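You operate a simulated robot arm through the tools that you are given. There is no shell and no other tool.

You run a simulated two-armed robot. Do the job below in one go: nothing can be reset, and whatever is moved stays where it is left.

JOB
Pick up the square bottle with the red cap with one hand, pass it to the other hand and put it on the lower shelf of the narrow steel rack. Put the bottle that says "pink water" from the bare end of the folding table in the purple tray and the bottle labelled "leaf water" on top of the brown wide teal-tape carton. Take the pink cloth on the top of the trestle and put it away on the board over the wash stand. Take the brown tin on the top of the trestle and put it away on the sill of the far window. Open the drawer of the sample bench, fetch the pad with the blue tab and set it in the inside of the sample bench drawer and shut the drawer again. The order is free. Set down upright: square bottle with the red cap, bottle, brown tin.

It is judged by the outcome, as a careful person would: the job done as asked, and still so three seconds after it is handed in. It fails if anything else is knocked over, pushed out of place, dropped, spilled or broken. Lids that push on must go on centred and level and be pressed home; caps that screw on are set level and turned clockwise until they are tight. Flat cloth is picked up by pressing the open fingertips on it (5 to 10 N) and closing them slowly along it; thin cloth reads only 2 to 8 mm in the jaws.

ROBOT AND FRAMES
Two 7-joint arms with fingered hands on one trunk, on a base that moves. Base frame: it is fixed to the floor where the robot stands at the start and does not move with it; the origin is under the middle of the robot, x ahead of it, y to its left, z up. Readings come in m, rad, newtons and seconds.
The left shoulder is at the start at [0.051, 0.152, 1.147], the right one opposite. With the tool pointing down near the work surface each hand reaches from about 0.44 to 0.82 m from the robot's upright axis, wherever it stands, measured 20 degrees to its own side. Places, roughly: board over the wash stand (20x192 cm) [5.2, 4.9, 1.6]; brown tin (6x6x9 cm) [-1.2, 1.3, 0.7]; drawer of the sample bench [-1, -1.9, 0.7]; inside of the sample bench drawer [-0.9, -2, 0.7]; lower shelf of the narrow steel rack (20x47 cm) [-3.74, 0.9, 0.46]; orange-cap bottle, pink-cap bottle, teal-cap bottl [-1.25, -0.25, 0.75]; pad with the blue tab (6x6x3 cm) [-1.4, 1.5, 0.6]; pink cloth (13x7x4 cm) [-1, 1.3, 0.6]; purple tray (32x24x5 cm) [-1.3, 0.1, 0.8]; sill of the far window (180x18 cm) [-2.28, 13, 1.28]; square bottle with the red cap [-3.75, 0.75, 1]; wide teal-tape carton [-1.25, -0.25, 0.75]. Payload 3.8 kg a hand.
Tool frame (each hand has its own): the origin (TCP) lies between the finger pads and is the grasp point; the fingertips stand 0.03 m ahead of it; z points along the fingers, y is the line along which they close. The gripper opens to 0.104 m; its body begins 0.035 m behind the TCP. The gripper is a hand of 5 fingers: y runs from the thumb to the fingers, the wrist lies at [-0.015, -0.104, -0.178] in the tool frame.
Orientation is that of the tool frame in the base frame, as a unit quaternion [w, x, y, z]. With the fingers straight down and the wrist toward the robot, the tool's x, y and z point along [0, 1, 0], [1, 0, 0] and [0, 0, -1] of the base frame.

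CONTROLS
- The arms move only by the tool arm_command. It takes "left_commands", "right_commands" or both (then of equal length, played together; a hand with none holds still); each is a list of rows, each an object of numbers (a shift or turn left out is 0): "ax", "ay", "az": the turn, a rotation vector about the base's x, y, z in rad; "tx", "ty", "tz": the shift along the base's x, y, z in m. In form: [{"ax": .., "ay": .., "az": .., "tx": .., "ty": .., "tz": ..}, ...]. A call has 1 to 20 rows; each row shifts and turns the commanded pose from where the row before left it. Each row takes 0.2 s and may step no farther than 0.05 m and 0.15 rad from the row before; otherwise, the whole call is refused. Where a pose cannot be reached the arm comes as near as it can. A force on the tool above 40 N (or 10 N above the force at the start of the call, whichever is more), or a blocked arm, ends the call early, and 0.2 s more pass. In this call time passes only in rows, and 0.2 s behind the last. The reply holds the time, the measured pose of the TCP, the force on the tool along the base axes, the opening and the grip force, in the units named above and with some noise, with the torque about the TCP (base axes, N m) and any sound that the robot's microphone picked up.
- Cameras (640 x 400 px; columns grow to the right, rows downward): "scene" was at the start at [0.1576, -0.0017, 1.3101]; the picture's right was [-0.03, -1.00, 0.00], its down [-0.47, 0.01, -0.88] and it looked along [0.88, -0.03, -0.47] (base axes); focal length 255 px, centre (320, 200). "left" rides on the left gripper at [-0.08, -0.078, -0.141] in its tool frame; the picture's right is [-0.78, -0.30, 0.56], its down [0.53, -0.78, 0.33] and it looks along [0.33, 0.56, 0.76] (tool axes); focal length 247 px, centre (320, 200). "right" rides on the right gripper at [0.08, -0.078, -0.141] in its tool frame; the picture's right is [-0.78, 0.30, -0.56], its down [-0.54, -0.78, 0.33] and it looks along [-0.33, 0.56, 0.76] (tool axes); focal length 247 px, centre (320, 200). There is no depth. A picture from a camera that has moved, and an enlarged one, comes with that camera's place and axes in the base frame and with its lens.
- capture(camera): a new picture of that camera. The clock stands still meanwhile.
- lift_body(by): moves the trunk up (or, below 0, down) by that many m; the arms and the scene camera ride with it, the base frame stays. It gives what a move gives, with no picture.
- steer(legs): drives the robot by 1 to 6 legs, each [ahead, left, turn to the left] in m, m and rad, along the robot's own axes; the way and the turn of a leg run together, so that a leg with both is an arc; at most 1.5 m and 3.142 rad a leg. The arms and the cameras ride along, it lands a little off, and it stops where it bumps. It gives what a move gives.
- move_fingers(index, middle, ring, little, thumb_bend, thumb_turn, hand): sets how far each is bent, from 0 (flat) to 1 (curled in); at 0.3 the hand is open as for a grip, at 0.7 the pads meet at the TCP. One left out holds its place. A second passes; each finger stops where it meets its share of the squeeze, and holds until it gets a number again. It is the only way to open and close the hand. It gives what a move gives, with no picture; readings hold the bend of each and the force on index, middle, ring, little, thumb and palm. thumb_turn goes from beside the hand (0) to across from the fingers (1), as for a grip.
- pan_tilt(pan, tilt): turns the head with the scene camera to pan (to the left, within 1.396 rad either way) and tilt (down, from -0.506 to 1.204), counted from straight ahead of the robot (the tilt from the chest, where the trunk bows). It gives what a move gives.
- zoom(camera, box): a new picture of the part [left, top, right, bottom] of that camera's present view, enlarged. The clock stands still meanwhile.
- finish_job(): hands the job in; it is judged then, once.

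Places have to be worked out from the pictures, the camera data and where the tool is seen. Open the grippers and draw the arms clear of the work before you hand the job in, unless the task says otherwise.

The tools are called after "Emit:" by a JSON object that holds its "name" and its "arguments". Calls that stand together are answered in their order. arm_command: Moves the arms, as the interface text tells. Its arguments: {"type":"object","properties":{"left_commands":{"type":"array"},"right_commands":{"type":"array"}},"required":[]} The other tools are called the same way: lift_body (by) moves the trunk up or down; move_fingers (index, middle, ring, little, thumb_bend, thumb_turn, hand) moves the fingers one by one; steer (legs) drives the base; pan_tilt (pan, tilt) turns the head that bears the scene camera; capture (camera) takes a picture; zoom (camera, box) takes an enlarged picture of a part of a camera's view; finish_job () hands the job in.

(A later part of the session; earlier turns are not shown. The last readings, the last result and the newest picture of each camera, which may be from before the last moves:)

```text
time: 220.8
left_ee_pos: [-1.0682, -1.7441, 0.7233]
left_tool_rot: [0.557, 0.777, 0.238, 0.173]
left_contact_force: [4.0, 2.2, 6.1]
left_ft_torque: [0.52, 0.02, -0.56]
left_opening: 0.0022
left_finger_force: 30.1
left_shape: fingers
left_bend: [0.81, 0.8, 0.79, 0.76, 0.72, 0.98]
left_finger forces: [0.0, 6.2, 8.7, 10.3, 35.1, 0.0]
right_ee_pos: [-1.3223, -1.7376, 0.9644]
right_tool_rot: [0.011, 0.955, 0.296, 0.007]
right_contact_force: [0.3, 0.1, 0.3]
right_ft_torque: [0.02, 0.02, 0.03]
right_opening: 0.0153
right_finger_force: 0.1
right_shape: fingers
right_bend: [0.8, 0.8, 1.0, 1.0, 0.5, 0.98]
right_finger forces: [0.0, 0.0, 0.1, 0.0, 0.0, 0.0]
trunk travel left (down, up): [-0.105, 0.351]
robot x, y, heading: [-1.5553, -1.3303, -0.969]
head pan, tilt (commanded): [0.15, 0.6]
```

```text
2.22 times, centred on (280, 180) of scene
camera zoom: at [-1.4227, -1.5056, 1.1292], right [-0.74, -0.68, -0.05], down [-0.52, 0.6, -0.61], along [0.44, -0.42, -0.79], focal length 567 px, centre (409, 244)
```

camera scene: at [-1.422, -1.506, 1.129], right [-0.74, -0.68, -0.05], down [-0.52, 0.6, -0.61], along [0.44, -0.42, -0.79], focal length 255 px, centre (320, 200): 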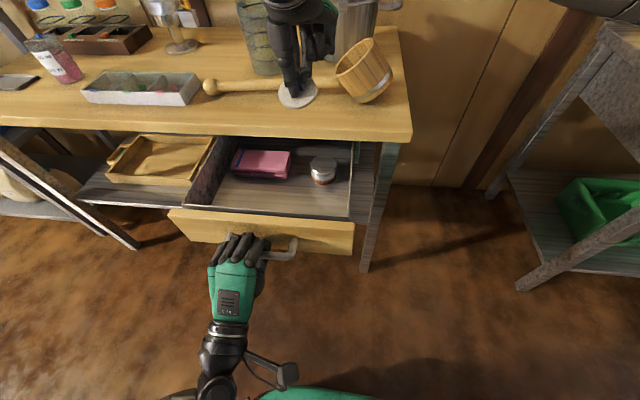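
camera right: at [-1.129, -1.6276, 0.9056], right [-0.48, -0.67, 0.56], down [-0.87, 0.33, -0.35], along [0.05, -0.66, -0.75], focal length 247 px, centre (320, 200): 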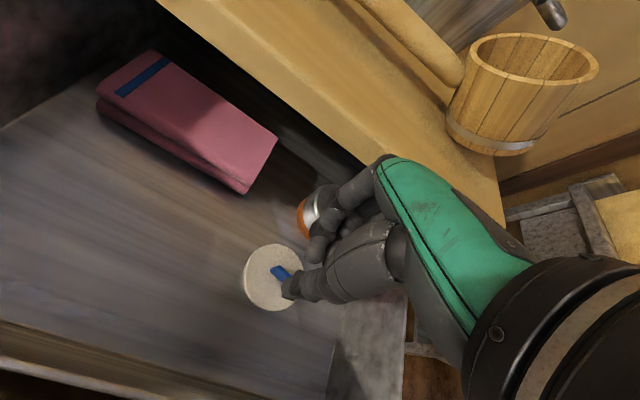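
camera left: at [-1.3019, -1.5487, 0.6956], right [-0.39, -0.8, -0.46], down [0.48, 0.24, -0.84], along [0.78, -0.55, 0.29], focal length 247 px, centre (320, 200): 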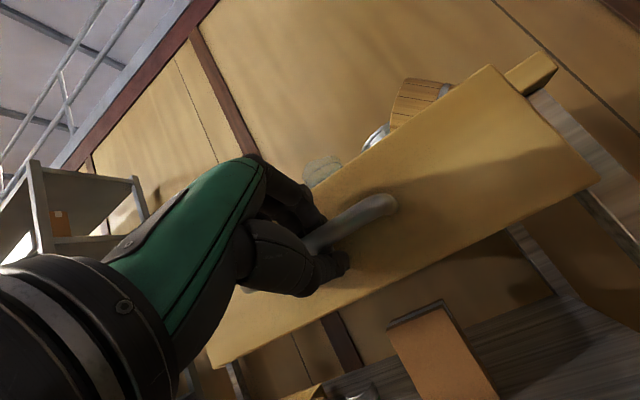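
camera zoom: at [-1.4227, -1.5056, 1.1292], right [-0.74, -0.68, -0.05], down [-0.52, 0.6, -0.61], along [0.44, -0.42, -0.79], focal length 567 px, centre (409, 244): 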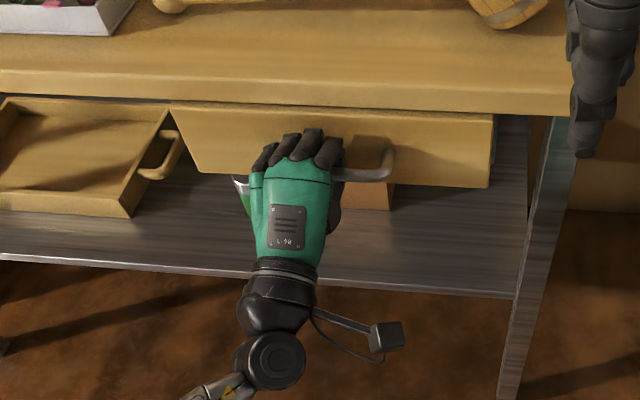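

Almost shut. I continue in 5 mm steps until it stops.

Emit:
{"name": "arm_command", "arguments": {"left_commands": [{"tx": 0.0028, "ty": -0.0041}]}}

Emit:
{"name": "arm_command", "arguments": {"left_commands": [{"tx": 0.0028, "ty": -0.0041}]}}

Emit:
{"name": "arm_command", "arguments": {"left_commands": [{"tx": 0.0028, "ty": -0.0041}]}}

Emit:
{"name": "zoom", "arguments": {"camera": "scene", "box": [150, 90, 410, 270]}}

```text
time: 221.2
left_ee_pos: [-1.0655, -1.749, 0.723]
left_tool_rot: [0.557, 0.776, 0.238, 0.173]
left_contact_force: [2.7, 1.7, 6.2]
left_ft_torque: [0.52, 0.02, -0.59]
left_opening: 0.0025
left_finger_force: 30.6
left_shape: fingers
left_bend: [0.81, 0.8, 0.79, 0.76, 0.72, 0.98]
left_finger forces: [0.0, 6.0, 8.6, 10.6, 35.5, 0.0]
right_ee_pos: [-1.3235, -1.7397, 0.9653]
right_tool_rot: [0.011, 0.955, 0.296, 0.007]
right_contact_force: [-0.5, 0.7, 0.3]
right_ft_torque: [0.0, -0.02, 0.02]
right_opening: 0.015
right_finger_force: 0.0
right_shape: fingers
right_bend: [0.8, 0.8, 1.0, 1.0, 0.5, 0.98]
right_finger forces: [0.0, 0.0, 0.0, 0.0, 0.1, 0.0]
trunk travel left (down, up): [-0.105, 0.351]
robot x, y, heading: [-1.5595, -1.331, -0.968]
head pan, tilt (commanded): [0.15, 0.6]
```

```text
time: 221.6
left_ee_pos: [-1.062, -1.7535, 0.724]
left_tool_rot: [0.557, 0.776, 0.239, 0.174]
left_contact_force: [1.8, -0.3, 7.9]
left_ft_torque: [0.48, 0.01, -0.59]
left_opening: 0.0024
left_finger_force: 30.7
left_shape: fingers
left_bend: [0.81, 0.8, 0.79, 0.76, 0.72, 0.98]
left_finger forces: [0.0, 6.1, 8.7, 10.9, 35.9, 0.1]
right_ee_pos: [-1.3224, -1.7374, 0.9657]
right_tool_rot: [0.011, 0.955, 0.296, 0.007]
right_contact_force: [0.5, 0.2, 0.7]
right_ft_torque: [0.0, 0.05, 0.0]
right_opening: 0.0151
right_finger_force: 0.1
right_shape: fingers
right_bend: [0.8, 0.8, 1.0, 1.0, 0.5, 0.98]
right_finger forces: [0.0, 0.0, 0.0, 0.0, 0.1, 0.0]
trunk travel left (down, up): [-0.105, 0.351]
robot x, y, heading: [-1.5583, -1.3309, -0.969]
head pan, tilt (commanded): [0.15, 0.6]
```

```text
time: 222.0
left_ee_pos: [-1.0593, -1.7586, 0.7241]
left_tool_rot: [0.557, 0.776, 0.239, 0.174]
left_contact_force: [1.0, 0.9, 8.4]
left_ft_torque: [0.53, -0.01, -0.62]
left_opening: 0.0021
left_finger_force: 31.5
left_shape: fingers
left_bend: [0.81, 0.8, 0.79, 0.76, 0.72, 0.98]
left_finger forces: [0.1, 6.0, 8.8, 11.3, 36.8, 0.1]
right_ee_pos: [-1.3235, -1.737, 0.9659]
right_tool_rot: [0.01, 0.955, 0.295, 0.007]
right_contact_force: [-0.6, 0.6, -1.0]
right_ft_torque: [0.03, -0.01, 0.04]
right_opening: 0.0151
right_finger_force: 0.0
right_shape: fingers
right_bend: [0.8, 0.8, 1.0, 1.0, 0.5, 0.98]
right_finger forces: [0.0, 0.1, 0.0, 0.1, 0.0, 0.0]
trunk travel left (down, up): [-0.105, 0.351]
robot x, y, heading: [-1.562, -1.3297, -0.974]
head pan, tilt (commanded): [0.15, 0.6]
```

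```text
2.22 times, centred on (280, 180) of scene
camera zoom: at [-1.4232, -1.5056, 1.1293], right [-0.74, -0.68, -0.05], down [-0.52, 0.6, -0.61], along [0.44, -0.42, -0.79], focal length 567 px, centre (409, 244)
```

zoom: 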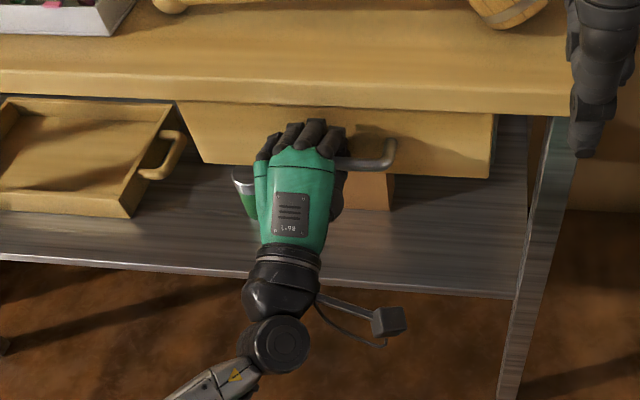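

The drawer picture now matches its original closed position closely. I push on a few more millimetres until I feel the stop.

Emit:
{"name": "arm_command", "arguments": {"left_commands": [{"tx": 0.0028, "ty": -0.0041}]}}

Emit:
{"name": "arm_command", "arguments": {"left_commands": [{"tx": 0.0023, "ty": -0.0033}]}}

Emit:
{"name": "arm_command", "arguments": {"left_commands": [{"tx": 0.0023, "ty": -0.0033}]}}

```text
time: 222.4
left_ee_pos: [-1.058, -1.7602, 0.724]
left_tool_rot: [0.557, 0.776, 0.239, 0.174]
left_contact_force: [-7.6, 13.6, 7.3]
left_ft_torque: [0.78, 0.22, -0.57]
left_opening: 0.0026
left_finger_force: 37.3
left_shape: fingers
left_bend: [0.81, 0.8, 0.79, 0.76, 0.72, 0.98]
left_finger forces: [0.1, 6.0, 8.6, 10.2, 50.2, 0.0]
right_ee_pos: [-1.3229, -1.7346, 0.9661]
right_tool_rot: [0.01, 0.955, 0.296, 0.006]
right_contact_force: [-0.5, 0.2, -0.3]
right_ft_torque: [-0.04, 0.0, -0.01]
right_opening: 0.0149
right_finger_force: 0.0
right_shape: fingers
right_bend: [0.8, 0.8, 1.0, 1.0, 0.5, 0.98]
right_finger forces: [0.0, 0.1, 0.1, 0.0, 0.0, 0.0]
trunk travel left (down, up): [-0.105, 0.351]
robot x, y, heading: [-1.5601, -1.333, -0.975]
head pan, tilt (commanded): [0.15, 0.6]
```

```text
time: 223.0
left_ee_pos: [-1.0581, -1.7597, 0.725]
left_tool_rot: [0.557, 0.777, 0.238, 0.173]
left_contact_force: [-11.5, 19.9, 10.3]
left_ft_torque: [0.89, 0.28, -0.64]
left_opening: 0.0022
left_finger_force: 41.5
left_shape: fingers
left_bend: [0.81, 0.8, 0.79, 0.76, 0.73, 0.98]
left_finger forces: [0.0, 5.7, 8.5, 10.6, 57.6, 0.0]
right_ee_pos: [-1.3242, -1.7345, 0.9669]
right_tool_rot: [0.012, 0.955, 0.297, 0.008]
right_contact_force: [0.4, -0.9, -0.1]
right_ft_torque: [-0.01, -0.03, -0.01]
right_opening: 0.015
right_finger_force: 0.0
right_shape: fingers
right_bend: [0.8, 0.8, 1.0, 1.0, 0.5, 0.98]
right_finger forces: [0.0, 0.0, 0.0, 0.0, 0.0, 0.1]
trunk travel left (down, up): [-0.105, 0.351]
robot x, y, heading: [-1.5595, -1.3319, -0.966]
head pan, tilt (commanded): [0.15, 0.6]
stopped in row 1 (left hand): the force on the tool passed its limit at 43 N (the readings are from after the stop); the commanded pose is now the measured one
```

```text
time: 223.4
left_ee_pos: [-1.0577, -1.7604, 0.7239]
left_tool_rot: [0.557, 0.777, 0.238, 0.173]
left_contact_force: [-11.9, 20.7, 12.5]
left_ft_torque: [0.92, 0.29, -0.63]
left_opening: 0.0022
left_finger_force: 43.0
left_shape: fingers
left_bend: [0.82, 0.8, 0.79, 0.76, 0.74, 0.98]
left_finger forces: [0.0, 5.3, 8.4, 10.9, 59.8, 0.0]
right_ee_pos: [-1.3236, -1.7323, 0.9673]
right_tool_rot: [0.013, 0.954, 0.298, 0.008]
right_contact_force: [-0.8, 0.8, 0.3]
right_ft_torque: [0.01, 0.0, -0.02]
right_opening: 0.0148
right_finger_force: 0.0
right_shape: fingers
right_bend: [0.8, 0.8, 1.0, 1.0, 0.5, 0.98]
right_finger forces: [0.1, 0.0, 0.0, 0.0, 0.0, 0.0]
trunk travel left (down, up): [-0.105, 0.351]
robot x, y, heading: [-1.5601, -1.3318, -0.966]
head pan, tilt (commanded): [0.15, 0.6]
stopped in row 1 (left hand): the force on the tool passed its limit at 43 N (the readings are from after the stop); the commanded pose is now the measured one
```

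The drawer is fully shut against its stop. I ease off, open thumb and fingers, and retreat the left hand along the same line.

Emit:
{"name": "arm_command", "arguments": {"left_commands": [{"tx": -0.0017, "ty": 0.0025}]}}

Emit:
{"name": "move_fingers", "arguments": {"hand": "left", "thumb_bend": 0.42, "index": 0.62, "middle": 0.62, "ring": 0.62, "little": 0.62}}

Emit:
{"name": "move_fingers", "arguments": {"hand": "left", "index": 0.55, "middle": 0.55, "ring": 0.55, "little": 0.55}}

Emit:
{"name": "arm_command", "arguments": {"left_commands": [{"tx": -0.0107, "ty": 0.0156, "tz": 0.0063}, {"tx": -0.016, "ty": 0.0235, "tz": 0.0095}, {"tx": -0.016, "ty": 0.0235, "tz": 0.0095}]}}

Emit:
{"name": "zoom", "arguments": {"camera": "scene", "box": [150, 90, 410, 270]}}

```text
time: 223.8
left_ee_pos: [-1.0579, -1.7598, 0.723]
left_tool_rot: [0.557, 0.777, 0.238, 0.173]
left_contact_force: [-1.2, 5.1, 11.5]
left_ft_torque: [0.61, 0.03, -0.59]
left_opening: 0.002
left_finger_force: 34.4
left_shape: fingers
left_bend: [0.82, 0.8, 0.79, 0.76, 0.73, 0.98]
left_finger forces: [0.1, 5.3, 8.4, 11.4, 43.0, 0.1]
right_ee_pos: [-1.3228, -1.7346, 0.9656]
right_tool_rot: [0.012, 0.955, 0.297, 0.007]
right_contact_force: [-0.1, 1.2, -0.9]
right_ft_torque: [0.02, -0.01, -0.01]
right_opening: 0.0149
right_finger_force: 0.0
right_shape: fingers
right_bend: [0.8, 0.8, 1.0, 1.0, 0.5, 0.98]
right_finger forces: [0.1, 0.0, 0.0, 0.0, 0.0, 0.0]
trunk travel left (down, up): [-0.105, 0.351]
robot x, y, heading: [-1.5586, -1.3299, -0.972]
head pan, tilt (commanded): [0.15, 0.6]
```

```text
time: 224.8
left_ee_pos: [-1.0585, -1.7584, 0.7199]
left_tool_rot: [0.555, 0.779, 0.237, 0.172]
left_contact_force: [-14.4, 20.1, -7.8]
left_ft_torque: [0.17, 0.23, 0.24]
left_opening: 0.0302
left_finger_force: 11.8
left_shape: fingers
left_bend: [0.73, 0.74, 0.72, 0.62, 0.42, 0.98]
left_finger forces: [7.8, 9.0, 7.7, 0.0, 0.1, 0.1]
right_ee_pos: [-1.3234, -1.735, 0.9663]
right_tool_rot: [0.011, 0.955, 0.297, 0.008]
right_contact_force: [0.6, -0.1, -0.1]
right_ft_torque: [0.03, 0.02, 0.0]
right_opening: 0.015
right_finger_force: 0.0
right_shape: fingers
right_bend: [0.8, 0.8, 1.0, 1.0, 0.5, 0.98]
right_finger forces: [0.0, 0.0, 0.0, 0.0, 0.0, 0.0]
trunk travel left (down, up): [-0.105, 0.351]
robot x, y, heading: [-1.5601, -1.3284, -0.969]
head pan, tilt (commanded): [0.15, 0.6]
```

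```text
time: 225.8
left_ee_pos: [-1.0589, -1.7582, 0.7207]
left_tool_rot: [0.555, 0.778, 0.238, 0.173]
left_contact_force: [-15.7, 20.5, -6.7]
left_ft_torque: [0.13, 0.2, 0.25]
left_opening: 0.0303
left_finger_force: 12.9
left_shape: fingers
left_bend: [0.73, 0.73, 0.73, 0.55, 0.42, 0.98]
left_finger forces: [8.4, 8.8, 8.3, 0.1, 0.1, 0.0]
right_ee_pos: [-1.3237, -1.7352, 0.9669]
right_tool_rot: [0.011, 0.955, 0.297, 0.007]
right_contact_force: [0.4, 0.1, -0.1]
right_ft_torque: [0.01, -0.05, 0.0]
right_opening: 0.015
right_finger_force: 0.0
right_shape: fingers
right_bend: [0.8, 0.8, 1.0, 1.0, 0.5, 0.98]
right_finger forces: [0.1, 0.0, 0.0, 0.1, 0.0, 0.0]
trunk travel left (down, up): [-0.105, 0.351]
robot x, y, heading: [-1.5582, -1.331, -0.97]
head pan, tilt (commanded): [0.15, 0.6]
```

```text
time: 226.6
left_ee_pos: [-1.1017, -1.6966, 0.7461]
left_tool_rot: [0.555, 0.778, 0.239, 0.173]
left_contact_force: [-0.2, 0.1, -0.1]
left_ft_torque: [0.0, 0.0, -0.01]
left_opening: 0.0557
left_finger_force: 0.0
left_shape: fingers
left_bend: [0.55, 0.55, 0.55, 0.55, 0.42, 0.98]
left_finger forces: [0.0, 0.1, 0.1, 0.0, 0.0, 0.0]
right_ee_pos: [-1.3217, -1.7372, 0.9661]
right_tool_rot: [0.01, 0.954, 0.298, 0.007]
right_contact_force: [0.8, -0.1, 0.3]
right_ft_torque: [-0.03, 0.02, -0.01]
right_opening: 0.015
right_finger_force: 0.0
right_shape: fingers
right_bend: [0.8, 0.8, 1.0, 1.0, 0.5, 0.98]
right_finger forces: [0.1, 0.1, 0.0, 0.1, 0.0, 0.1]
trunk travel left (down, up): [-0.105, 0.351]
robot x, y, heading: [-1.5588, -1.3322, -0.972]
head pan, tilt (commanded): [0.15, 0.6]
```

```text
2.22 times, centred on (280, 180) of scene
camera zoom: at [-1.4232, -1.504, 1.1294], right [-0.73, -0.68, -0.05], down [-0.52, 0.6, -0.61], along [0.44, -0.42, -0.79], focal length 567 px, centre (409, 244)
```

zoom: 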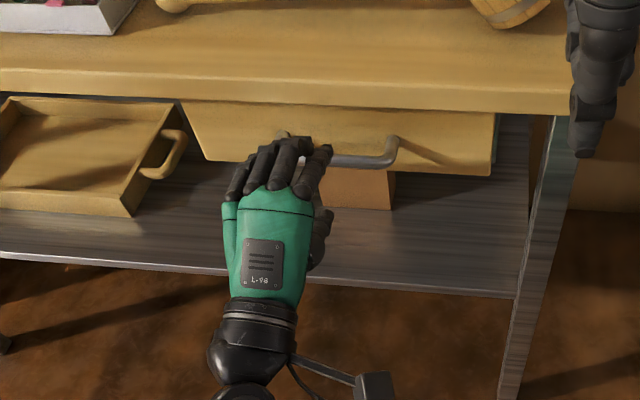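

The drawer stays shut. I lift the left hand away from the bench, turn it back to pointing down, and raise the trunk for travel.

Emit:
{"name": "arm_command", "arguments": {"left_commands": [{"tx": -0.012, "ty": 0.018, "tz": 0.04}, {"tx": -0.012, "ty": 0.018, "tz": 0.04}, {"tx": -0.006, "ty": 0.009, "tz": 0.045}, {"tz": 0.048}, {"tz": 0.048}, {"tz": 0.048}, {"ax": 0.1144, "ay": 0.0788}, {"ax": 0.1144, "ay": 0.0788}, {"ax": 0.1144, "ay": 0.0788}, {"ax": 0.1144, "ay": 0.0788}, {"ax": 0.1144, "ay": 0.0788}, {"ax": 0.1144, "ay": 0.0788}, {"ax": 0.1144, "ay": 0.0788}, {"ax": 0.1144, "ay": 0.0788}, {"ax": 0.1144, "ay": 0.0788}]}}

Emit:
{"name": "lift_body", "arguments": {"by": 0.12}}

Emit:
{"name": "move_fingers", "arguments": {"hand": "right", "index": 0.3, "middle": 0.3, "ring": 0.3, "little": 0.3, "thumb_bend": 0.3}}

Emit:
{"name": "capture", "arguments": {"camera": "scene"}}

```text
time: 229.8
left_ee_pos: [-1.1126, -1.693, 1.0001]
left_tool_rot: [-0.005, 0.955, 0.295, -0.004]
left_contact_force: [-0.5, 0.5, -0.7]
left_ft_torque: [0.0, 0.0, 0.03]
left_opening: 0.0555
left_finger_force: 0.1
left_shape: fingers
left_bend: [0.55, 0.55, 0.55, 0.55, 0.42, 0.98]
left_finger forces: [0.0, 0.0, 0.0, 0.1, 0.0, 0.1]
left hand out of reach, approached as far as the arm can: row 4, 5, 6, 7
right_ee_pos: [-1.3232, -1.7362, 0.9651]
right_tool_rot: [0.011, 0.954, 0.298, 0.007]
right_contact_force: [-0.8, 0.1, 0.5]
right_ft_torque: [-0.05, -0.01, 0.0]
right_opening: 0.015
right_finger_force: 0.1
right_shape: fingers
right_bend: [0.8, 0.8, 1.0, 1.0, 0.5, 0.98]
right_finger forces: [0.0, 0.0, 0.1, 0.0, 0.0, 0.0]
trunk travel left (down, up): [-0.105, 0.351]
robot x, y, heading: [-1.5619, -1.3324, -0.966]
head pan, tilt (commanded): [0.15, 0.6]
```

```text
time: 231.3
left_ee_pos: [-1.1109, -1.6931, 1.1195]
left_tool_rot: [-0.005, 0.956, 0.294, -0.004]
left_contact_force: [-0.8, -0.8, 0.0]
left_ft_torque: [0.05, -0.01, -0.02]
left_opening: 0.056
left_finger_force: 0.1
left_shape: fingers
left_bend: [0.55, 0.55, 0.55, 0.55, 0.42, 0.98]
left_finger forces: [0.1, 0.0, 0.0, 0.1, 0.0, 0.1]
right_ee_pos: [-1.322, -1.7379, 1.0838]
right_tool_rot: [0.009, 0.954, 0.298, 0.008]
right_contact_force: [0.7, -0.4, -0.8]
right_ft_torque: [0.01, -0.04, 0.0]
right_opening: 0.0149
right_finger_force: 0.0
right_shape: fingers
right_bend: [0.8, 0.8, 1.0, 1.0, 0.5, 0.98]
right_finger forces: [0.1, 0.0, 0.1, 0.0, 0.0, 0.1]
trunk travel left (down, up): [-0.225, 0.231]
robot x, y, heading: [-1.5588, -1.3313, -0.967]
head pan, tilt (commanded): [0.15, 0.6]
```

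```text
time: 232.3
left_ee_pos: [-1.1126, -1.6937, 1.1195]
left_tool_rot: [-0.004, 0.956, 0.294, -0.004]
left_contact_force: [0.0, -0.8, -0.1]
left_ft_torque: [0.03, 0.0, -0.03]
left_opening: 0.0555
left_finger_force: 0.0
left_shape: fingers
left_bend: [0.55, 0.55, 0.55, 0.55, 0.42, 0.98]
left_finger forces: [0.0, 0.0, 0.0, 0.1, 0.0, 0.0]
right_ee_pos: [-1.3226, -1.7361, 1.0846]
right_tool_rot: [0.011, 0.954, 0.298, 0.007]
right_contact_force: [-0.1, -0.3, 0.7]
right_ft_torque: [0.02, 0.01, -0.02]
right_opening: 0.1027
right_finger_force: 0.0
right_shape: fingers
right_bend: [0.3, 0.3, 0.3, 0.3, 0.3, 0.98]
right_finger forces: [0.0, 0.0, 0.0, 0.0, 0.0, 0.1]
trunk travel left (down, up): [-0.225, 0.231]
robot x, y, heading: [-1.5611, -1.33, -0.967]
head pan, tilt (commanded): [0.15, 0.6]
```

```text
taken
camera scene: at [-1.4642, -1.4446, 1.2884], right [-0.73, -0.68, -0.02], down [-0.45, 0.5, -0.74], along [0.51, -0.53, -0.67], focal length 255 px, centre (320, 200)
```

scene: 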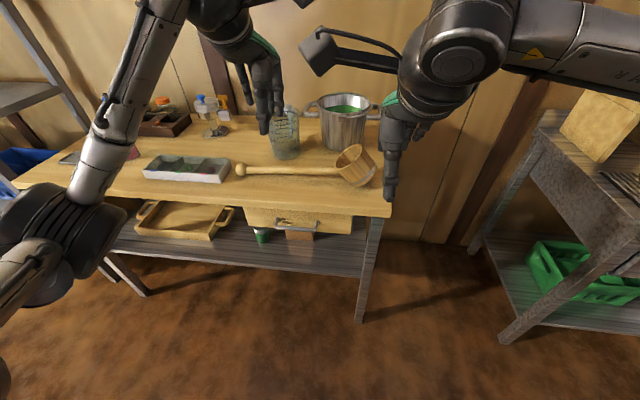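

The drawer is shut with the pad inside. Next is the narrow steel rack behind the still; I look around to find the way.

Emit:
{"name": "pan_tilt", "arguments": {"pan": -1.39, "tilt": 0.2}}

Emit:
{"name": "capture", "arguments": {"camera": "scene"}}

```text
time: 233.9
left_ee_pos: [-1.1121, -1.693, 1.1204]
left_tool_rot: [-0.004, 0.956, 0.294, -0.004]
left_contact_force: [-0.4, -0.1, 0.2]
left_ft_torque: [0.02, -0.02, 0.0]
left_opening: 0.0556
left_finger_force: 0.0
left_shape: fingers
left_bend: [0.55, 0.55, 0.55, 0.55, 0.42, 0.98]
left_finger forces: [0.0, 0.1, 0.0, 0.1, 0.1, 0.0]
right_ee_pos: [-1.322, -1.7356, 1.0853]
right_tool_rot: [0.011, 0.954, 0.298, 0.007]
right_contact_force: [-0.9, 0.4, 0.0]
right_ft_torque: [0.0, 0.0, 0.0]
right_opening: 0.1026
right_finger_force: 0.1
right_shape: fingers
right_bend: [0.3, 0.3, 0.3, 0.3, 0.3, 0.98]
right_finger forces: [0.0, 0.1, 0.0, 0.0, 0.0, 0.1]
trunk travel left (down, up): [-0.225, 0.231]
robot x, y, heading: [-1.5593, -1.3286, -0.966]
head pan, tilt (commanded): [-1.389, 0.201]
```

```text
taken
camera scene: at [-1.5871, -1.4508, 1.3347], right [-0.7, 0.7, 0.14], down [0.06, 0.25, -0.96], along [-0.71, -0.67, -0.22], focal length 255 px, centre (320, 200)
```

scene: 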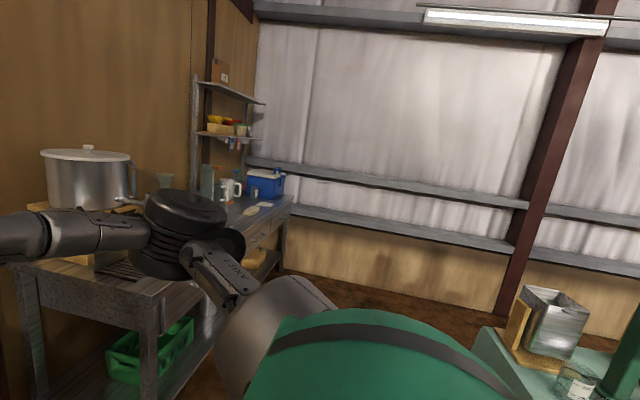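

There is plenty of room past the table's far end. I back off a little, slide along the corridor beyond the table, and turn round (away from the table) to face the rack side.

Emit:
{"name": "steer", "arguments": {"legs": [[-0.1, 0, 0], [0, -1.45, 0], [0, 0, -1.57], [0, 0, -1.54]]}}

Emit:
{"name": "pan_tilt", "arguments": {"pan": 0.0, "tilt": 0.25}}

Emit:
{"name": "capture", "arguments": {"camera": "scene"}}

```text
time: 249.6
left_ee_pos: [-3.2751, -1.7073, 1.1204]
left_tool_rot: [0.004, -0.292, 0.956, -0.004]
left_contact_force: [-0.5, -0.4, 0.4]
left_ft_torque: [0.0, 0.0, 0.01]
left_opening: 0.0556
left_finger_force: 0.1
left_shape: fingers
left_bend: [0.55, 0.55, 0.55, 0.55, 0.42, 0.98]
left_finger forces: [0.0, 0.0, 0.0, 0.0, 0.0, 0.0]
right_ee_pos: [-3.0655, -1.6663, 1.086]
right_tool_rot: [-0.007, -0.295, 0.956, 0.012]
right_contact_force: [-1.2, 0.4, 0.1]
right_ft_torque: [-0.01, 0.01, 0.0]
right_opening: 0.1029
right_finger_force: 0.0
right_shape: fingers
right_bend: [0.3, 0.3, 0.3, 0.3, 0.3, 0.98]
right_finger forces: [0.0, 0.0, 0.1, 0.0, 0.1, 0.1]
trunk travel left (down, up): [-0.225, 0.231]
robot x, y, heading: [-2.8259, -2.0756, 2.168]
head pan, tilt (commanded): [-1.389, 0.201]
```

```text
time: 251.1
left_ee_pos: [-3.2761, -1.7076, 1.1207]
left_tool_rot: [0.004, -0.293, 0.956, -0.003]
left_contact_force: [-0.3, -0.4, -0.2]
left_ft_torque: [0.03, 0.0, 0.0]
left_opening: 0.0555
left_finger_force: 0.0
left_shape: fingers
left_bend: [0.55, 0.55, 0.55, 0.55, 0.42, 0.98]
left_finger forces: [0.0, 0.1, 0.0, 0.1, 0.0, 0.0]
right_ee_pos: [-3.0668, -1.6651, 1.0844]
right_tool_rot: [-0.007, -0.295, 0.955, 0.01]
right_contact_force: [0.1, -0.4, -0.7]
right_ft_torque: [-0.02, 0.02, -0.01]
right_opening: 0.103
right_finger_force: 0.1
right_shape: fingers
right_bend: [0.3, 0.3, 0.3, 0.3, 0.3, 0.98]
right_finger forces: [0.1, 0.1, 0.0, 0.0, 0.0, 0.1]
trunk travel left (down, up): [-0.225, 0.231]
robot x, y, heading: [-2.827, -2.0743, 2.172]
head pan, tilt (commanded): [0.0, 0.25]
```

```text
taken
camera scene: at [-2.92, -1.9399, 1.3194], right [0.83, 0.56, 0.0], down [0.21, -0.31, -0.92], along [-0.52, 0.76, -0.38], focal length 255 px, centre (320, 200)
```

scene: 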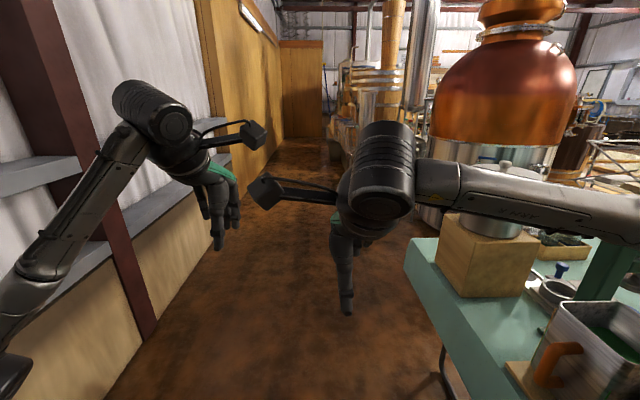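

The passage runs ahead between the wall and the table/still. I shift left a bit for clearance of the table corner and drive forward, then look right for the rack.

Emit:
{"name": "steer", "arguments": {"legs": [[0, 0.28, 0], [1.4, 0, 0]]}}

Emit:
{"name": "pan_tilt", "arguments": {"pan": -0.35, "tilt": 0.25}}

Emit:
{"name": "capture", "arguments": {"camera": "scene"}}

```text
time: 259.5
left_ee_pos: [-4.2992, -0.7511, 1.12]
left_tool_rot: [0.004, -0.302, 0.953, -0.004]
left_contact_force: [0.1, -0.5, -0.5]
left_ft_torque: [0.01, -0.03, -0.01]
left_opening: 0.0555
left_finger_force: 0.1
left_shape: fingers
left_bend: [0.55, 0.55, 0.55, 0.55, 0.42, 0.98]
left_finger forces: [0.0, 0.1, 0.0, 0.0, 0.0, 0.0]
right_ee_pos: [-4.0888, -0.7054, 1.0849]
right_tool_rot: [-0.007, -0.306, 0.952, 0.011]
right_contact_force: [-0.7, 0.3, 0.5]
right_ft_torque: [-0.02, 0.0, 0.04]
right_opening: 0.1029
right_finger_force: 0.1
right_shape: fingers
right_bend: [0.3, 0.3, 0.3, 0.3, 0.3, 0.98]
right_finger forces: [0.1, 0.0, 0.0, 0.1, 0.1, 0.0]
trunk travel left (down, up): [-0.225, 0.231]
robot x, y, heading: [-3.8429, -1.1037, 2.195]
head pan, tilt (commanded): [0.0, 0.25]
```

```text
time: 260.3
left_ee_pos: [-4.2974, -0.7527, 1.1201]
left_tool_rot: [0.004, -0.301, 0.954, -0.004]
left_contact_force: [0.0, -0.1, 0.2]
left_ft_torque: [0.0, -0.04, 0.01]
left_opening: 0.0556
left_finger_force: 0.0
left_shape: fingers
left_bend: [0.55, 0.55, 0.55, 0.55, 0.42, 0.98]
left_finger forces: [0.1, 0.0, 0.0, 0.1, 0.0, 0.0]
right_ee_pos: [-4.0884, -0.705, 1.0853]
right_tool_rot: [-0.007, -0.305, 0.952, 0.011]
right_contact_force: [-0.3, 0.4, -0.3]
right_ft_torque: [-0.02, 0.0, 0.02]
right_opening: 0.1028
right_finger_force: 0.0
right_shape: fingers
right_bend: [0.3, 0.3, 0.3, 0.3, 0.3, 0.98]
right_finger forces: [0.0, 0.0, 0.0, 0.1, 0.0, 0.0]
trunk travel left (down, up): [-0.225, 0.231]
robot x, y, heading: [-3.8454, -1.1095, 2.193]
head pan, tilt (commanded): [-0.351, 0.25]
```

```text
taken
camera scene: at [-3.9084, -0.9629, 1.3202], right [0.96, 0.27, 0.05], down [0.14, -0.35, -0.93], along [-0.23, 0.9, -0.37], focal length 255 px, centre (320, 200)
```

scene: 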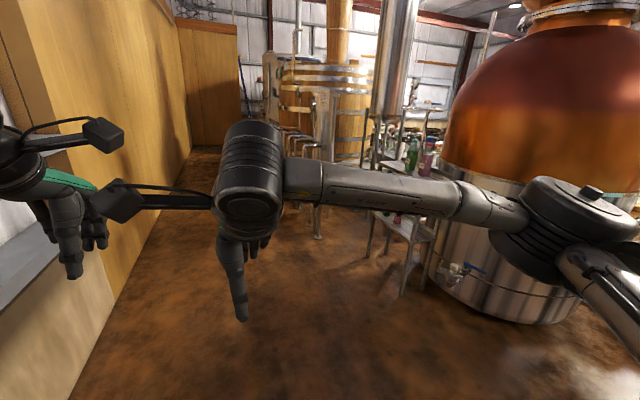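

I see the narrow rack with bottles beside the still. I zoom in on it.

Emit:
{"name": "zoom", "arguments": {"camera": "scene", "box": [350, 90, 470, 300]}}

Emit:
{"name": "zoom", "arguments": {"camera": "scene", "box": [390, 110, 460, 190]}}

```text
1.90 times, centred on (410, 195) of scene
camera zoom: at [-3.9084, -0.9629, 1.3202], right [0.96, 0.27, 0.05], down [0.14, -0.35, -0.93], along [-0.23, 0.9, -0.37], focal length 486 px, centre (149, 210)
```

zoom: 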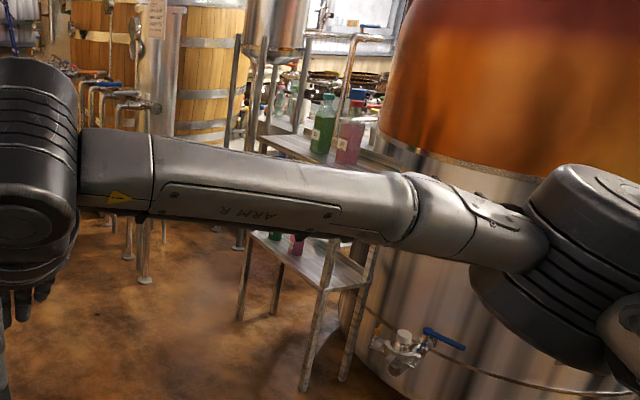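

```text
5.00 times, centred on (425, 150) of scene
camera zoom: at [-3.9084, -0.9629, 1.3202], right [0.96, 0.27, 0.05], down [0.14, -0.35, -0.93], along [-0.23, 0.9, -0.37], focal length 1275 px, centre (-205, 450)
```

zoom: 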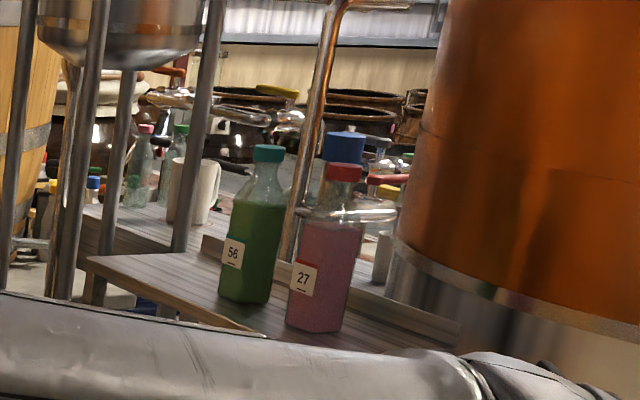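

The square red-cap bottle (label 27) stands on the rack's top shelf beside a teal-cap bottle, with a blue-cap one behind. I drive past and turn to face the rack from its open side.

Emit:
{"name": "steer", "arguments": {"legs": [[1.45, 0, 0], [0, 0, -1.571]]}}

Emit:
{"name": "pan_tilt", "arguments": {"pan": 0.0, "tilt": 0.45}}

Emit:
{"name": "capture", "arguments": {"camera": "scene"}}

```text
time: 271.4
left_ee_pos: [-4.3477, 0.5674, 1.1197]
left_tool_rot: [0.001, 0.454, 0.891, -0.004]
left_contact_force: [-0.2, -0.1, 0.5]
left_ft_torque: [0.05, 0.02, 0.03]
left_opening: 0.0558
left_finger_force: 0.1
left_shape: fingers
left_bend: [0.55, 0.55, 0.55, 0.55, 0.42, 0.98]
left_finger forces: [0.0, 0.1, 0.1, 0.1, 0.0, 0.0]
right_ee_pos: [-4.2986, 0.3596, 1.0865]
right_tool_rot: [0.002, 0.451, 0.892, 0.013]
right_contact_force: [0.5, 0.0, 0.4]
right_ft_torque: [0.01, -0.01, 0.0]
right_opening: 0.1028
right_finger_force: 0.2
right_shape: fingers
right_bend: [0.3, 0.3, 0.3, 0.3, 0.3, 0.98]
right_finger forces: [0.1, 0.0, 0.0, 0.0, 0.0, 0.1]
trunk travel left (down, up): [-0.225, 0.231]
robot x, y, heading: [-4.6952, 0.1095, 0.636]
head pan, tilt (commanded): [-0.351, 0.25]
```

```text
time: 272.2
left_ee_pos: [-4.3483, 0.5677, 1.12]
left_tool_rot: [0.0, 0.454, 0.891, -0.005]
left_contact_force: [0.5, -1.1, 0.0]
left_ft_torque: [0.03, -0.01, -0.02]
left_opening: 0.0557
left_finger_force: 0.1
left_shape: fingers
left_bend: [0.55, 0.55, 0.55, 0.55, 0.42, 0.98]
left_finger forces: [0.0, 0.0, 0.0, 0.0, 0.1, 0.1]
right_ee_pos: [-4.2981, 0.3588, 1.0858]
right_tool_rot: [0.002, 0.451, 0.892, 0.012]
right_contact_force: [-0.7, -0.4, 0.8]
right_ft_torque: [-0.03, -0.03, 0.01]
right_opening: 0.1028
right_finger_force: 0.1
right_shape: fingers
right_bend: [0.3, 0.3, 0.3, 0.3, 0.3, 0.98]
right_finger forces: [0.1, 0.0, 0.0, 0.0, 0.0, 0.0]
trunk travel left (down, up): [-0.225, 0.231]
robot x, y, heading: [-4.6943, 0.1095, 0.633]
head pan, tilt (commanded): [0.0, 0.45]
```

```text
taken
camera scene: at [-4.5715, 0.2022, 1.3012], right [0.59, -0.81, 0.0], down [-0.45, -0.33, -0.83], along [0.67, 0.49, -0.56], focal length 255 px, centre (320, 200)
```

scene: 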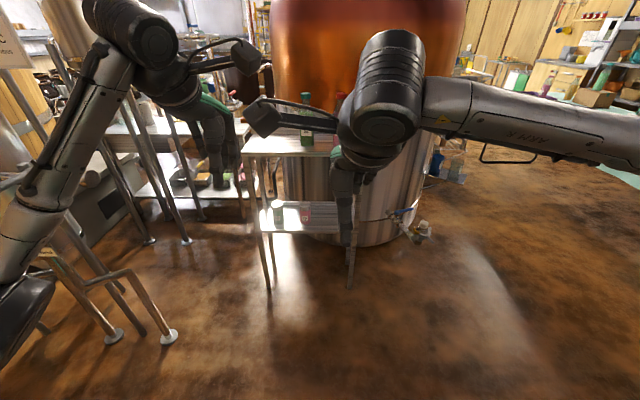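

The rack's long side faces me, its front edge ~1.13 m ahead. I spread the right arm outward to clear the view and move 0.4 m closer.

Emit:
{"name": "arm_command", "arguments": {"right_commands": [{"tx": 0.02, "ty": -0.035}, {"tx": 0.02, "ty": -0.035}, {"tx": 0.02, "ty": -0.035}, {"tx": 0.02, "ty": -0.035}, {"tx": 0.01, "ty": -0.02}]}}

Emit:
{"name": "steer", "arguments": {"legs": [[0.4, 0, 0]]}}

Emit:
{"name": "capture", "arguments": {"camera": "scene"}}

Emit:
{"name": "capture", "arguments": {"camera": "right"}}

Emit:
{"name": "capture", "arguments": {"camera": "left"}}

```text
time: 273.4
left_ee_pos: [-4.3481, 0.5678, 1.1208]
left_tool_rot: [0.0, 0.454, 0.891, -0.005]
left_contact_force: [-0.5, 0.6, -0.5]
left_ft_torque: [-0.01, -0.01, 0.02]
left_opening: 0.0555
left_finger_force: 0.0
left_shape: fingers
left_bend: [0.55, 0.55, 0.55, 0.55, 0.42, 0.98]
left_finger forces: [0.0, 0.0, 0.1, 0.0, 0.0, 0.1]
right_ee_pos: [-4.2065, 0.1977, 1.0862]
right_tool_rot: [0.002, 0.45, 0.893, 0.013]
right_contact_force: [-1.0, 0.5, 1.2]
right_ft_torque: [0.01, 0.0, 0.02]
right_opening: 0.1028
right_finger_force: 0.1
right_shape: fingers
right_bend: [0.3, 0.3, 0.3, 0.3, 0.3, 0.98]
right_finger forces: [0.0, 0.1, 0.1, 0.0, 0.0, 0.0]
trunk travel left (down, up): [-0.225, 0.231]
robot x, y, heading: [-4.6982, 0.1105, 0.637]
head pan, tilt (commanded): [0.0, 0.45]
```

```text
time: 275.9
left_ee_pos: [-4.0296, 0.8058, 1.1219]
left_tool_rot: [0.0, 0.451, 0.892, -0.005]
left_contact_force: [0.8, 0.7, 0.0]
left_ft_torque: [-0.02, -0.03, -0.01]
left_opening: 0.0556
left_finger_force: 0.0
left_shape: fingers
left_bend: [0.55, 0.55, 0.55, 0.55, 0.42, 0.98]
left_finger forces: [0.0, 0.0, 0.1, 0.0, 0.0, 0.0]
right_ee_pos: [-3.8871, 0.4382, 1.0857]
right_tool_rot: [0.003, 0.449, 0.894, 0.012]
right_contact_force: [-0.1, 0.5, 0.2]
right_ft_torque: [-0.01, -0.05, 0.01]
right_opening: 0.1028
right_finger_force: 0.1
right_shape: fingers
right_bend: [0.3, 0.3, 0.3, 0.3, 0.3, 0.98]
right_finger forces: [0.0, 0.0, 0.1, 0.1, 0.0, 0.0]
trunk travel left (down, up): [-0.225, 0.231]
robot x, y, heading: [-4.3712, 0.3455, 0.641]
head pan, tilt (commanded): [0.0, 0.45]
```

```text
taken
camera scene: at [-4.2517, 0.4396, 1.3013], right [0.6, -0.8, 0.0], down [-0.45, -0.33, -0.83], along [0.67, 0.5, -0.56], focal length 255 px, centre (320, 200)
```

scene: 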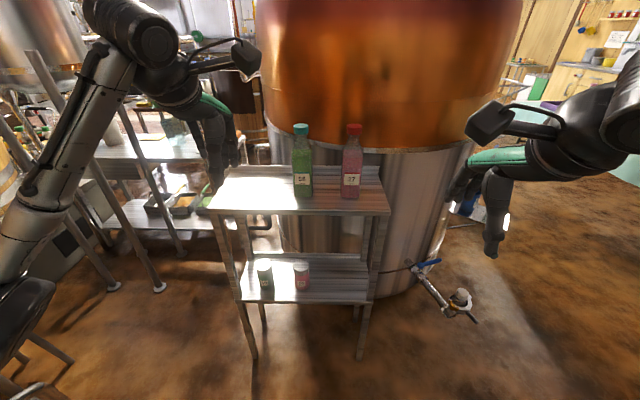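

```text
taken
camera right: at [-3.999, 0.4527, 1.2263], right [0.69, -0.46, 0.56], down [-0.3, -0.89, -0.36], along [0.66, 0.08, -0.75], focal length 247 px, centre (320, 200)
```

right: 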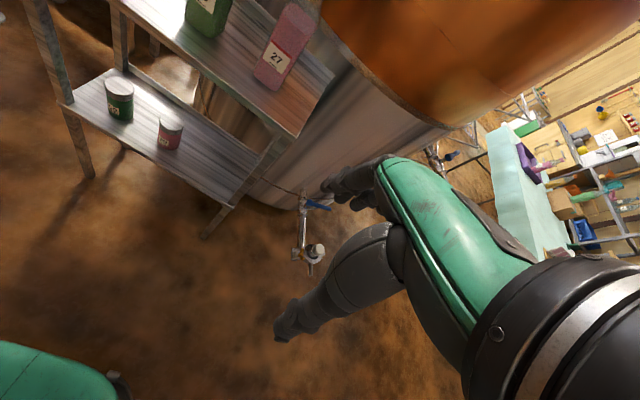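

```text
taken
camera left: at [-4.0439, 0.6979, 1.2636], right [0.22, -0.81, -0.55], down [-0.94, -0.03, -0.33], along [0.25, 0.59, -0.77], focal length 247 px, centre (320, 200)
```

left: 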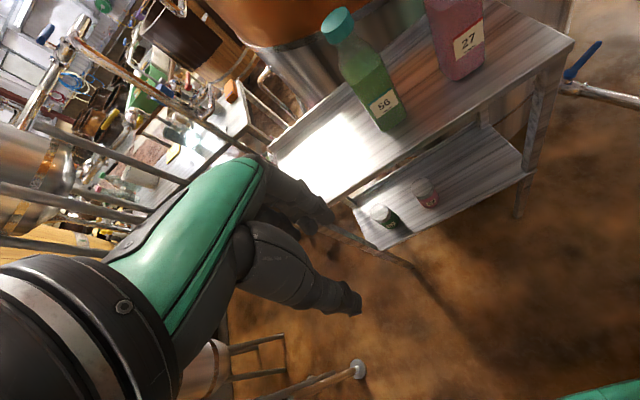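

Good view: red-cap bottle (27) on the top shelf's right half, lower shelf with two cans on its left half and free room on the right. I zoom in for detail.

Emit:
{"name": "zoom", "arguments": {"camera": "scene", "box": [270, 110, 400, 220]}}

Emit:
{"name": "zoom", "arguments": {"camera": "scene", "box": [220, 230, 400, 370]}}

```text
3.64 times, centred on (335, 165) of scene
camera zoom: at [-4.2517, 0.4396, 1.3013], right [0.6, -0.8, 0.0], down [-0.45, -0.33, -0.83], along [0.67, 0.5, -0.56], focal length 928 px, centre (266, 327)
```

zoom: 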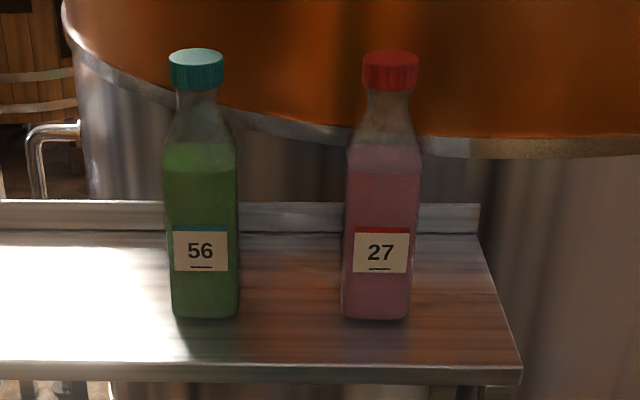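

```text
2.86 times, centred on (310, 300) of scene
camera zoom: at [-4.2517, 0.4396, 1.3013], right [0.6, -0.8, 0.0], down [-0.45, -0.33, -0.83], along [0.67, 0.5, -0.56], focal length 729 px, centre (349, -86)
```

zoom: 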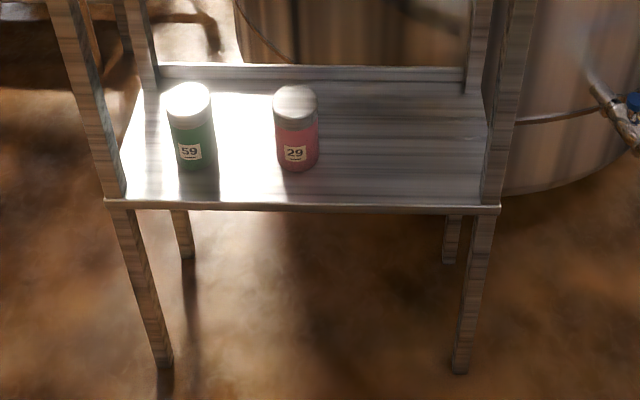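

Both bottles are square; the red-cap one is at about (-3.661,0.769), cap top z≈1.084, top shelf z≈0.89, lower shelf z≈0.46 with free room right below it. I raise the left hand above cap height, open it, and move closer.

Emit:
{"name": "arm_command", "arguments": {"left_commands": [{"tz": 0.04}, {"tz": 0.04}, {"tz": 0.03}]}}

Emit:
{"name": "move_fingers", "arguments": {"hand": "left", "index": 0.3, "middle": 0.3, "ring": 0.3, "little": 0.3, "thumb_bend": 0.3}}

Emit:
{"name": "steer", "arguments": {"legs": [[0.2, -0.055, -0.015]]}}

Emit:
{"name": "capture", "arguments": {"camera": "scene"}}

Emit:
{"name": "capture", "arguments": {"camera": "left"}}

```text
time: 276.7
left_ee_pos: [-4.031, 0.806, 1.2311]
left_tool_rot: [0.0, 0.452, 0.892, -0.005]
left_contact_force: [0.1, -0.7, 0.0]
left_ft_torque: [0.0, -0.01, 0.01]
left_opening: 0.0555
left_finger_force: 0.2
left_shape: fingers
left_bend: [0.55, 0.55, 0.55, 0.55, 0.42, 0.98]
left_finger forces: [0.1, 0.0, 0.0, 0.0, 0.0, 0.0]
right_ee_pos: [-3.8855, 0.4395, 1.087]
right_tool_rot: [0.001, 0.45, 0.893, 0.014]
right_contact_force: [-0.1, 0.4, -0.8]
right_ft_torque: [0.0, 0.02, -0.04]
right_opening: 0.1027
right_finger_force: 0.0
right_shape: fingers
right_bend: [0.3, 0.3, 0.3, 0.3, 0.3, 0.98]
right_finger forces: [0.0, 0.0, 0.1, 0.0, 0.0, 0.0]
trunk travel left (down, up): [-0.225, 0.231]
robot x, y, heading: [-4.3763, 0.3491, 0.641]
head pan, tilt (commanded): [0.0, 0.45]
```

```text
time: 277.7
left_ee_pos: [-4.0307, 0.8062, 1.2312]
left_tool_rot: [0.001, 0.452, 0.892, -0.005]
left_contact_force: [-0.5, 0.3, -0.1]
left_ft_torque: [-0.03, 0.02, 0.04]
left_opening: 0.1024
left_finger_force: 0.1
left_shape: fingers
left_bend: [0.3, 0.3, 0.3, 0.3, 0.3, 0.98]
left_finger forces: [0.0, 0.0, 0.1, 0.1, 0.0, 0.0]
right_ee_pos: [-3.8872, 0.4378, 1.0866]
right_tool_rot: [0.002, 0.449, 0.893, 0.012]
right_contact_force: [0.0, -0.7, 0.6]
right_ft_torque: [-0.02, 0.03, -0.02]
right_opening: 0.1029
right_finger_force: 0.0
right_shape: fingers
right_bend: [0.3, 0.3, 0.3, 0.3, 0.3, 0.98]
right_finger forces: [0.0, 0.0, 0.0, 0.1, 0.0, 0.1]
trunk travel left (down, up): [-0.225, 0.231]
robot x, y, heading: [-4.3772, 0.3487, 0.638]
head pan, tilt (commanded): [0.0, 0.45]
```

```text
time: 279.3
left_ee_pos: [-3.8345, 0.8725, 1.2319]
left_tool_rot: [0.001, 0.458, 0.889, -0.004]
left_contact_force: [-0.2, -0.5, 0.2]
left_ft_torque: [0.05, 0.0, 0.01]
left_opening: 0.1028
left_finger_force: 0.0
left_shape: fingers
left_bend: [0.3, 0.3, 0.3, 0.3, 0.3, 0.98]
left_finger forces: [0.1, 0.0, 0.1, 0.0, 0.0, 0.0]
right_ee_pos: [-3.6954, 0.5018, 1.0882]
right_tool_rot: [0.003, 0.456, 0.89, 0.013]
right_contact_force: [-0.2, -0.1, -0.8]
right_ft_torque: [-0.02, -0.03, 0.02]
right_opening: 0.1026
right_finger_force: 0.1
right_shape: fingers
right_bend: [0.3, 0.3, 0.3, 0.3, 0.3, 0.98]
right_finger forces: [0.1, 0.0, 0.1, 0.0, 0.1, 0.0]
trunk travel left (down, up): [-0.225, 0.231]
robot x, y, heading: [-4.1833, 0.4155, 0.62]
head pan, tilt (commanded): [0.0, 0.45]
```

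```text
taken
camera scene: at [-4.06, 0.5084, 1.3014], right [0.58, -0.81, 0.0], down [-0.45, -0.33, -0.83], along [0.67, 0.49, -0.56], focal length 255 px, centre (320, 200)
```

scene: 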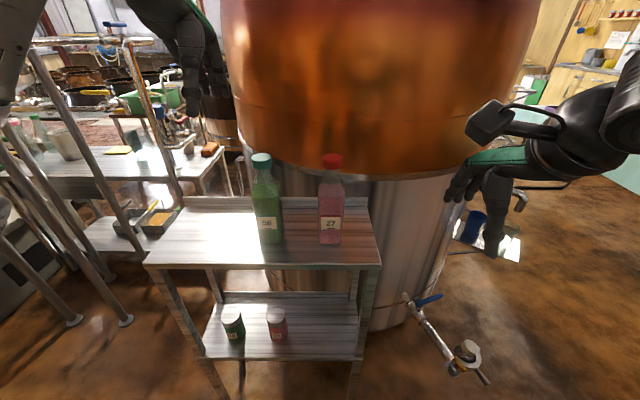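

```text
taken
camera left: at [-3.8501, 0.7642, 1.3746], right [0.21, -0.81, -0.55], down [-0.94, -0.02, -0.33], along [0.26, 0.59, -0.77], focal length 247 px, centre (320, 200)
```

left: 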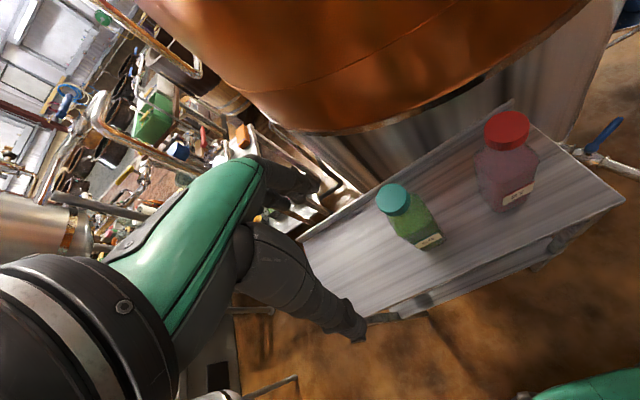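

Red cap top triangulates to (-3.677,0.760,1.09). I bring the left hand above it.

Emit:
{"name": "arm_command", "arguments": {"left_commands": [{"tx": 0.0315, "ty": -0.0225}, {"tx": 0.0315, "ty": -0.0225}, {"tx": 0.0315, "ty": -0.0225}, {"tx": 0.0315, "ty": -0.0225}, {"tx": 0.0315, "ty": -0.0225}]}}

Emit:
{"name": "capture", "arguments": {"camera": "left"}}

```text
time: 280.5
left_ee_pos: [-3.6752, 0.7578, 1.2304]
left_tool_rot: [0.0, 0.458, 0.889, -0.005]
left_contact_force: [0.5, -0.3, -0.3]
left_ft_torque: [0.04, 0.0, -0.02]
left_opening: 0.1033
left_finger_force: 0.0
left_shape: fingers
left_bend: [0.3, 0.3, 0.3, 0.3, 0.3, 0.98]
left_finger forces: [0.0, 0.1, 0.1, 0.0, 0.0, 0.1]
right_ee_pos: [-3.6927, 0.5015, 1.0859]
right_tool_rot: [0.001, 0.456, 0.89, 0.012]
right_contact_force: [0.6, 0.2, -0.7]
right_ft_torque: [0.02, -0.01, 0.01]
right_opening: 0.1027
right_finger_force: 0.1
right_shape: fingers
right_bend: [0.3, 0.3, 0.3, 0.3, 0.3, 0.98]
right_finger forces: [0.0, 0.0, 0.0, 0.1, 0.0, 0.0]
trunk travel left (down, up): [-0.225, 0.231]
robot x, y, heading: [-4.1839, 0.4167, 0.625]
head pan, tilt (commanded): [0.0, 0.45]
```

```text
taken
camera left: at [-3.6905, 0.6497, 1.374], right [0.21, -0.81, -0.55], down [-0.94, -0.02, -0.33], along [0.25, 0.59, -0.77], focal length 247 px, centre (320, 200)
```

left: 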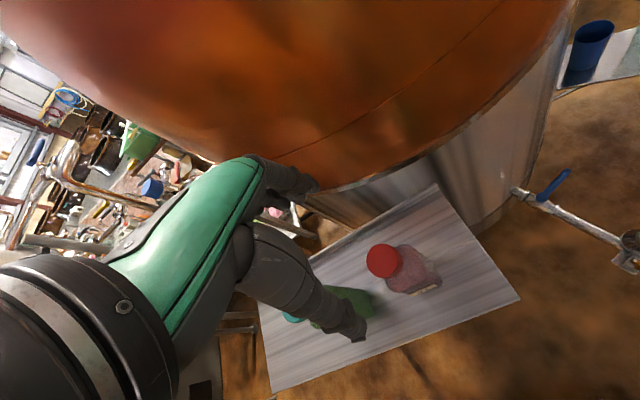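

The cap is nearly centred (offset ~6 mm). I correct and descend to grip height around the red cap.

Emit:
{"name": "arm_command", "arguments": {"left_commands": [{"tx": 0.0068, "tz": -0.03}, {"tz": -0.04}, {"tz": -0.04}, {"tz": -0.03}, {"tz": -0.018}]}}

Emit:
{"name": "capture", "arguments": {"camera": "left"}}

Emit:
{"name": "zoom", "arguments": {"camera": "scene", "box": [240, 90, 420, 260]}}

```text
time: 281.7
left_ee_pos: [-3.6708, 0.7612, 1.0734]
left_tool_rot: [0.001, 0.458, 0.889, -0.005]
left_contact_force: [-0.6, 0.1, 0.4]
left_ft_torque: [-0.01, 0.01, 0.01]
left_opening: 0.103
left_finger_force: 0.1
left_shape: fingers
left_bend: [0.3, 0.3, 0.3, 0.3, 0.3, 0.98]
left_finger forces: [0.0, 0.0, 0.0, 0.0, 0.1, 0.0]
right_ee_pos: [-3.694, 0.5025, 1.0876]
right_tool_rot: [0.002, 0.455, 0.89, 0.013]
right_contact_force: [-0.2, -0.4, -0.8]
right_ft_torque: [0.02, 0.03, 0.0]
right_opening: 0.1027
right_finger_force: 0.1
right_shape: fingers
right_bend: [0.3, 0.3, 0.3, 0.3, 0.3, 0.98]
right_finger forces: [0.0, 0.1, 0.1, 0.0, 0.0, 0.0]
trunk travel left (down, up): [-0.225, 0.231]
robot x, y, heading: [-4.1849, 0.4178, 0.625]
head pan, tilt (commanded): [0.0, 0.45]
```

```text
taken
camera left: at [-3.687, 0.6526, 1.217], right [0.21, -0.81, -0.55], down [-0.94, -0.02, -0.33], along [0.26, 0.59, -0.77], focal length 247 px, centre (320, 200)
```

left: 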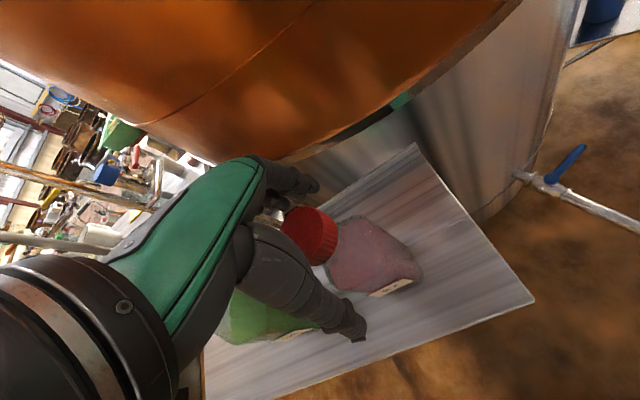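

```text
2.35 times, centred on (330, 175) of scene
camera zoom: at [-4.0593, 0.5088, 1.3012], right [0.58, -0.81, 0.0], down [-0.45, -0.33, -0.83], along [0.67, 0.49, -0.56], focal length 600 px, centre (296, 259)
```

zoom: 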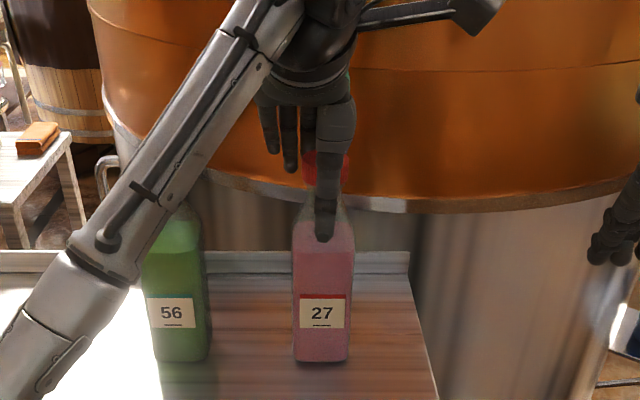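

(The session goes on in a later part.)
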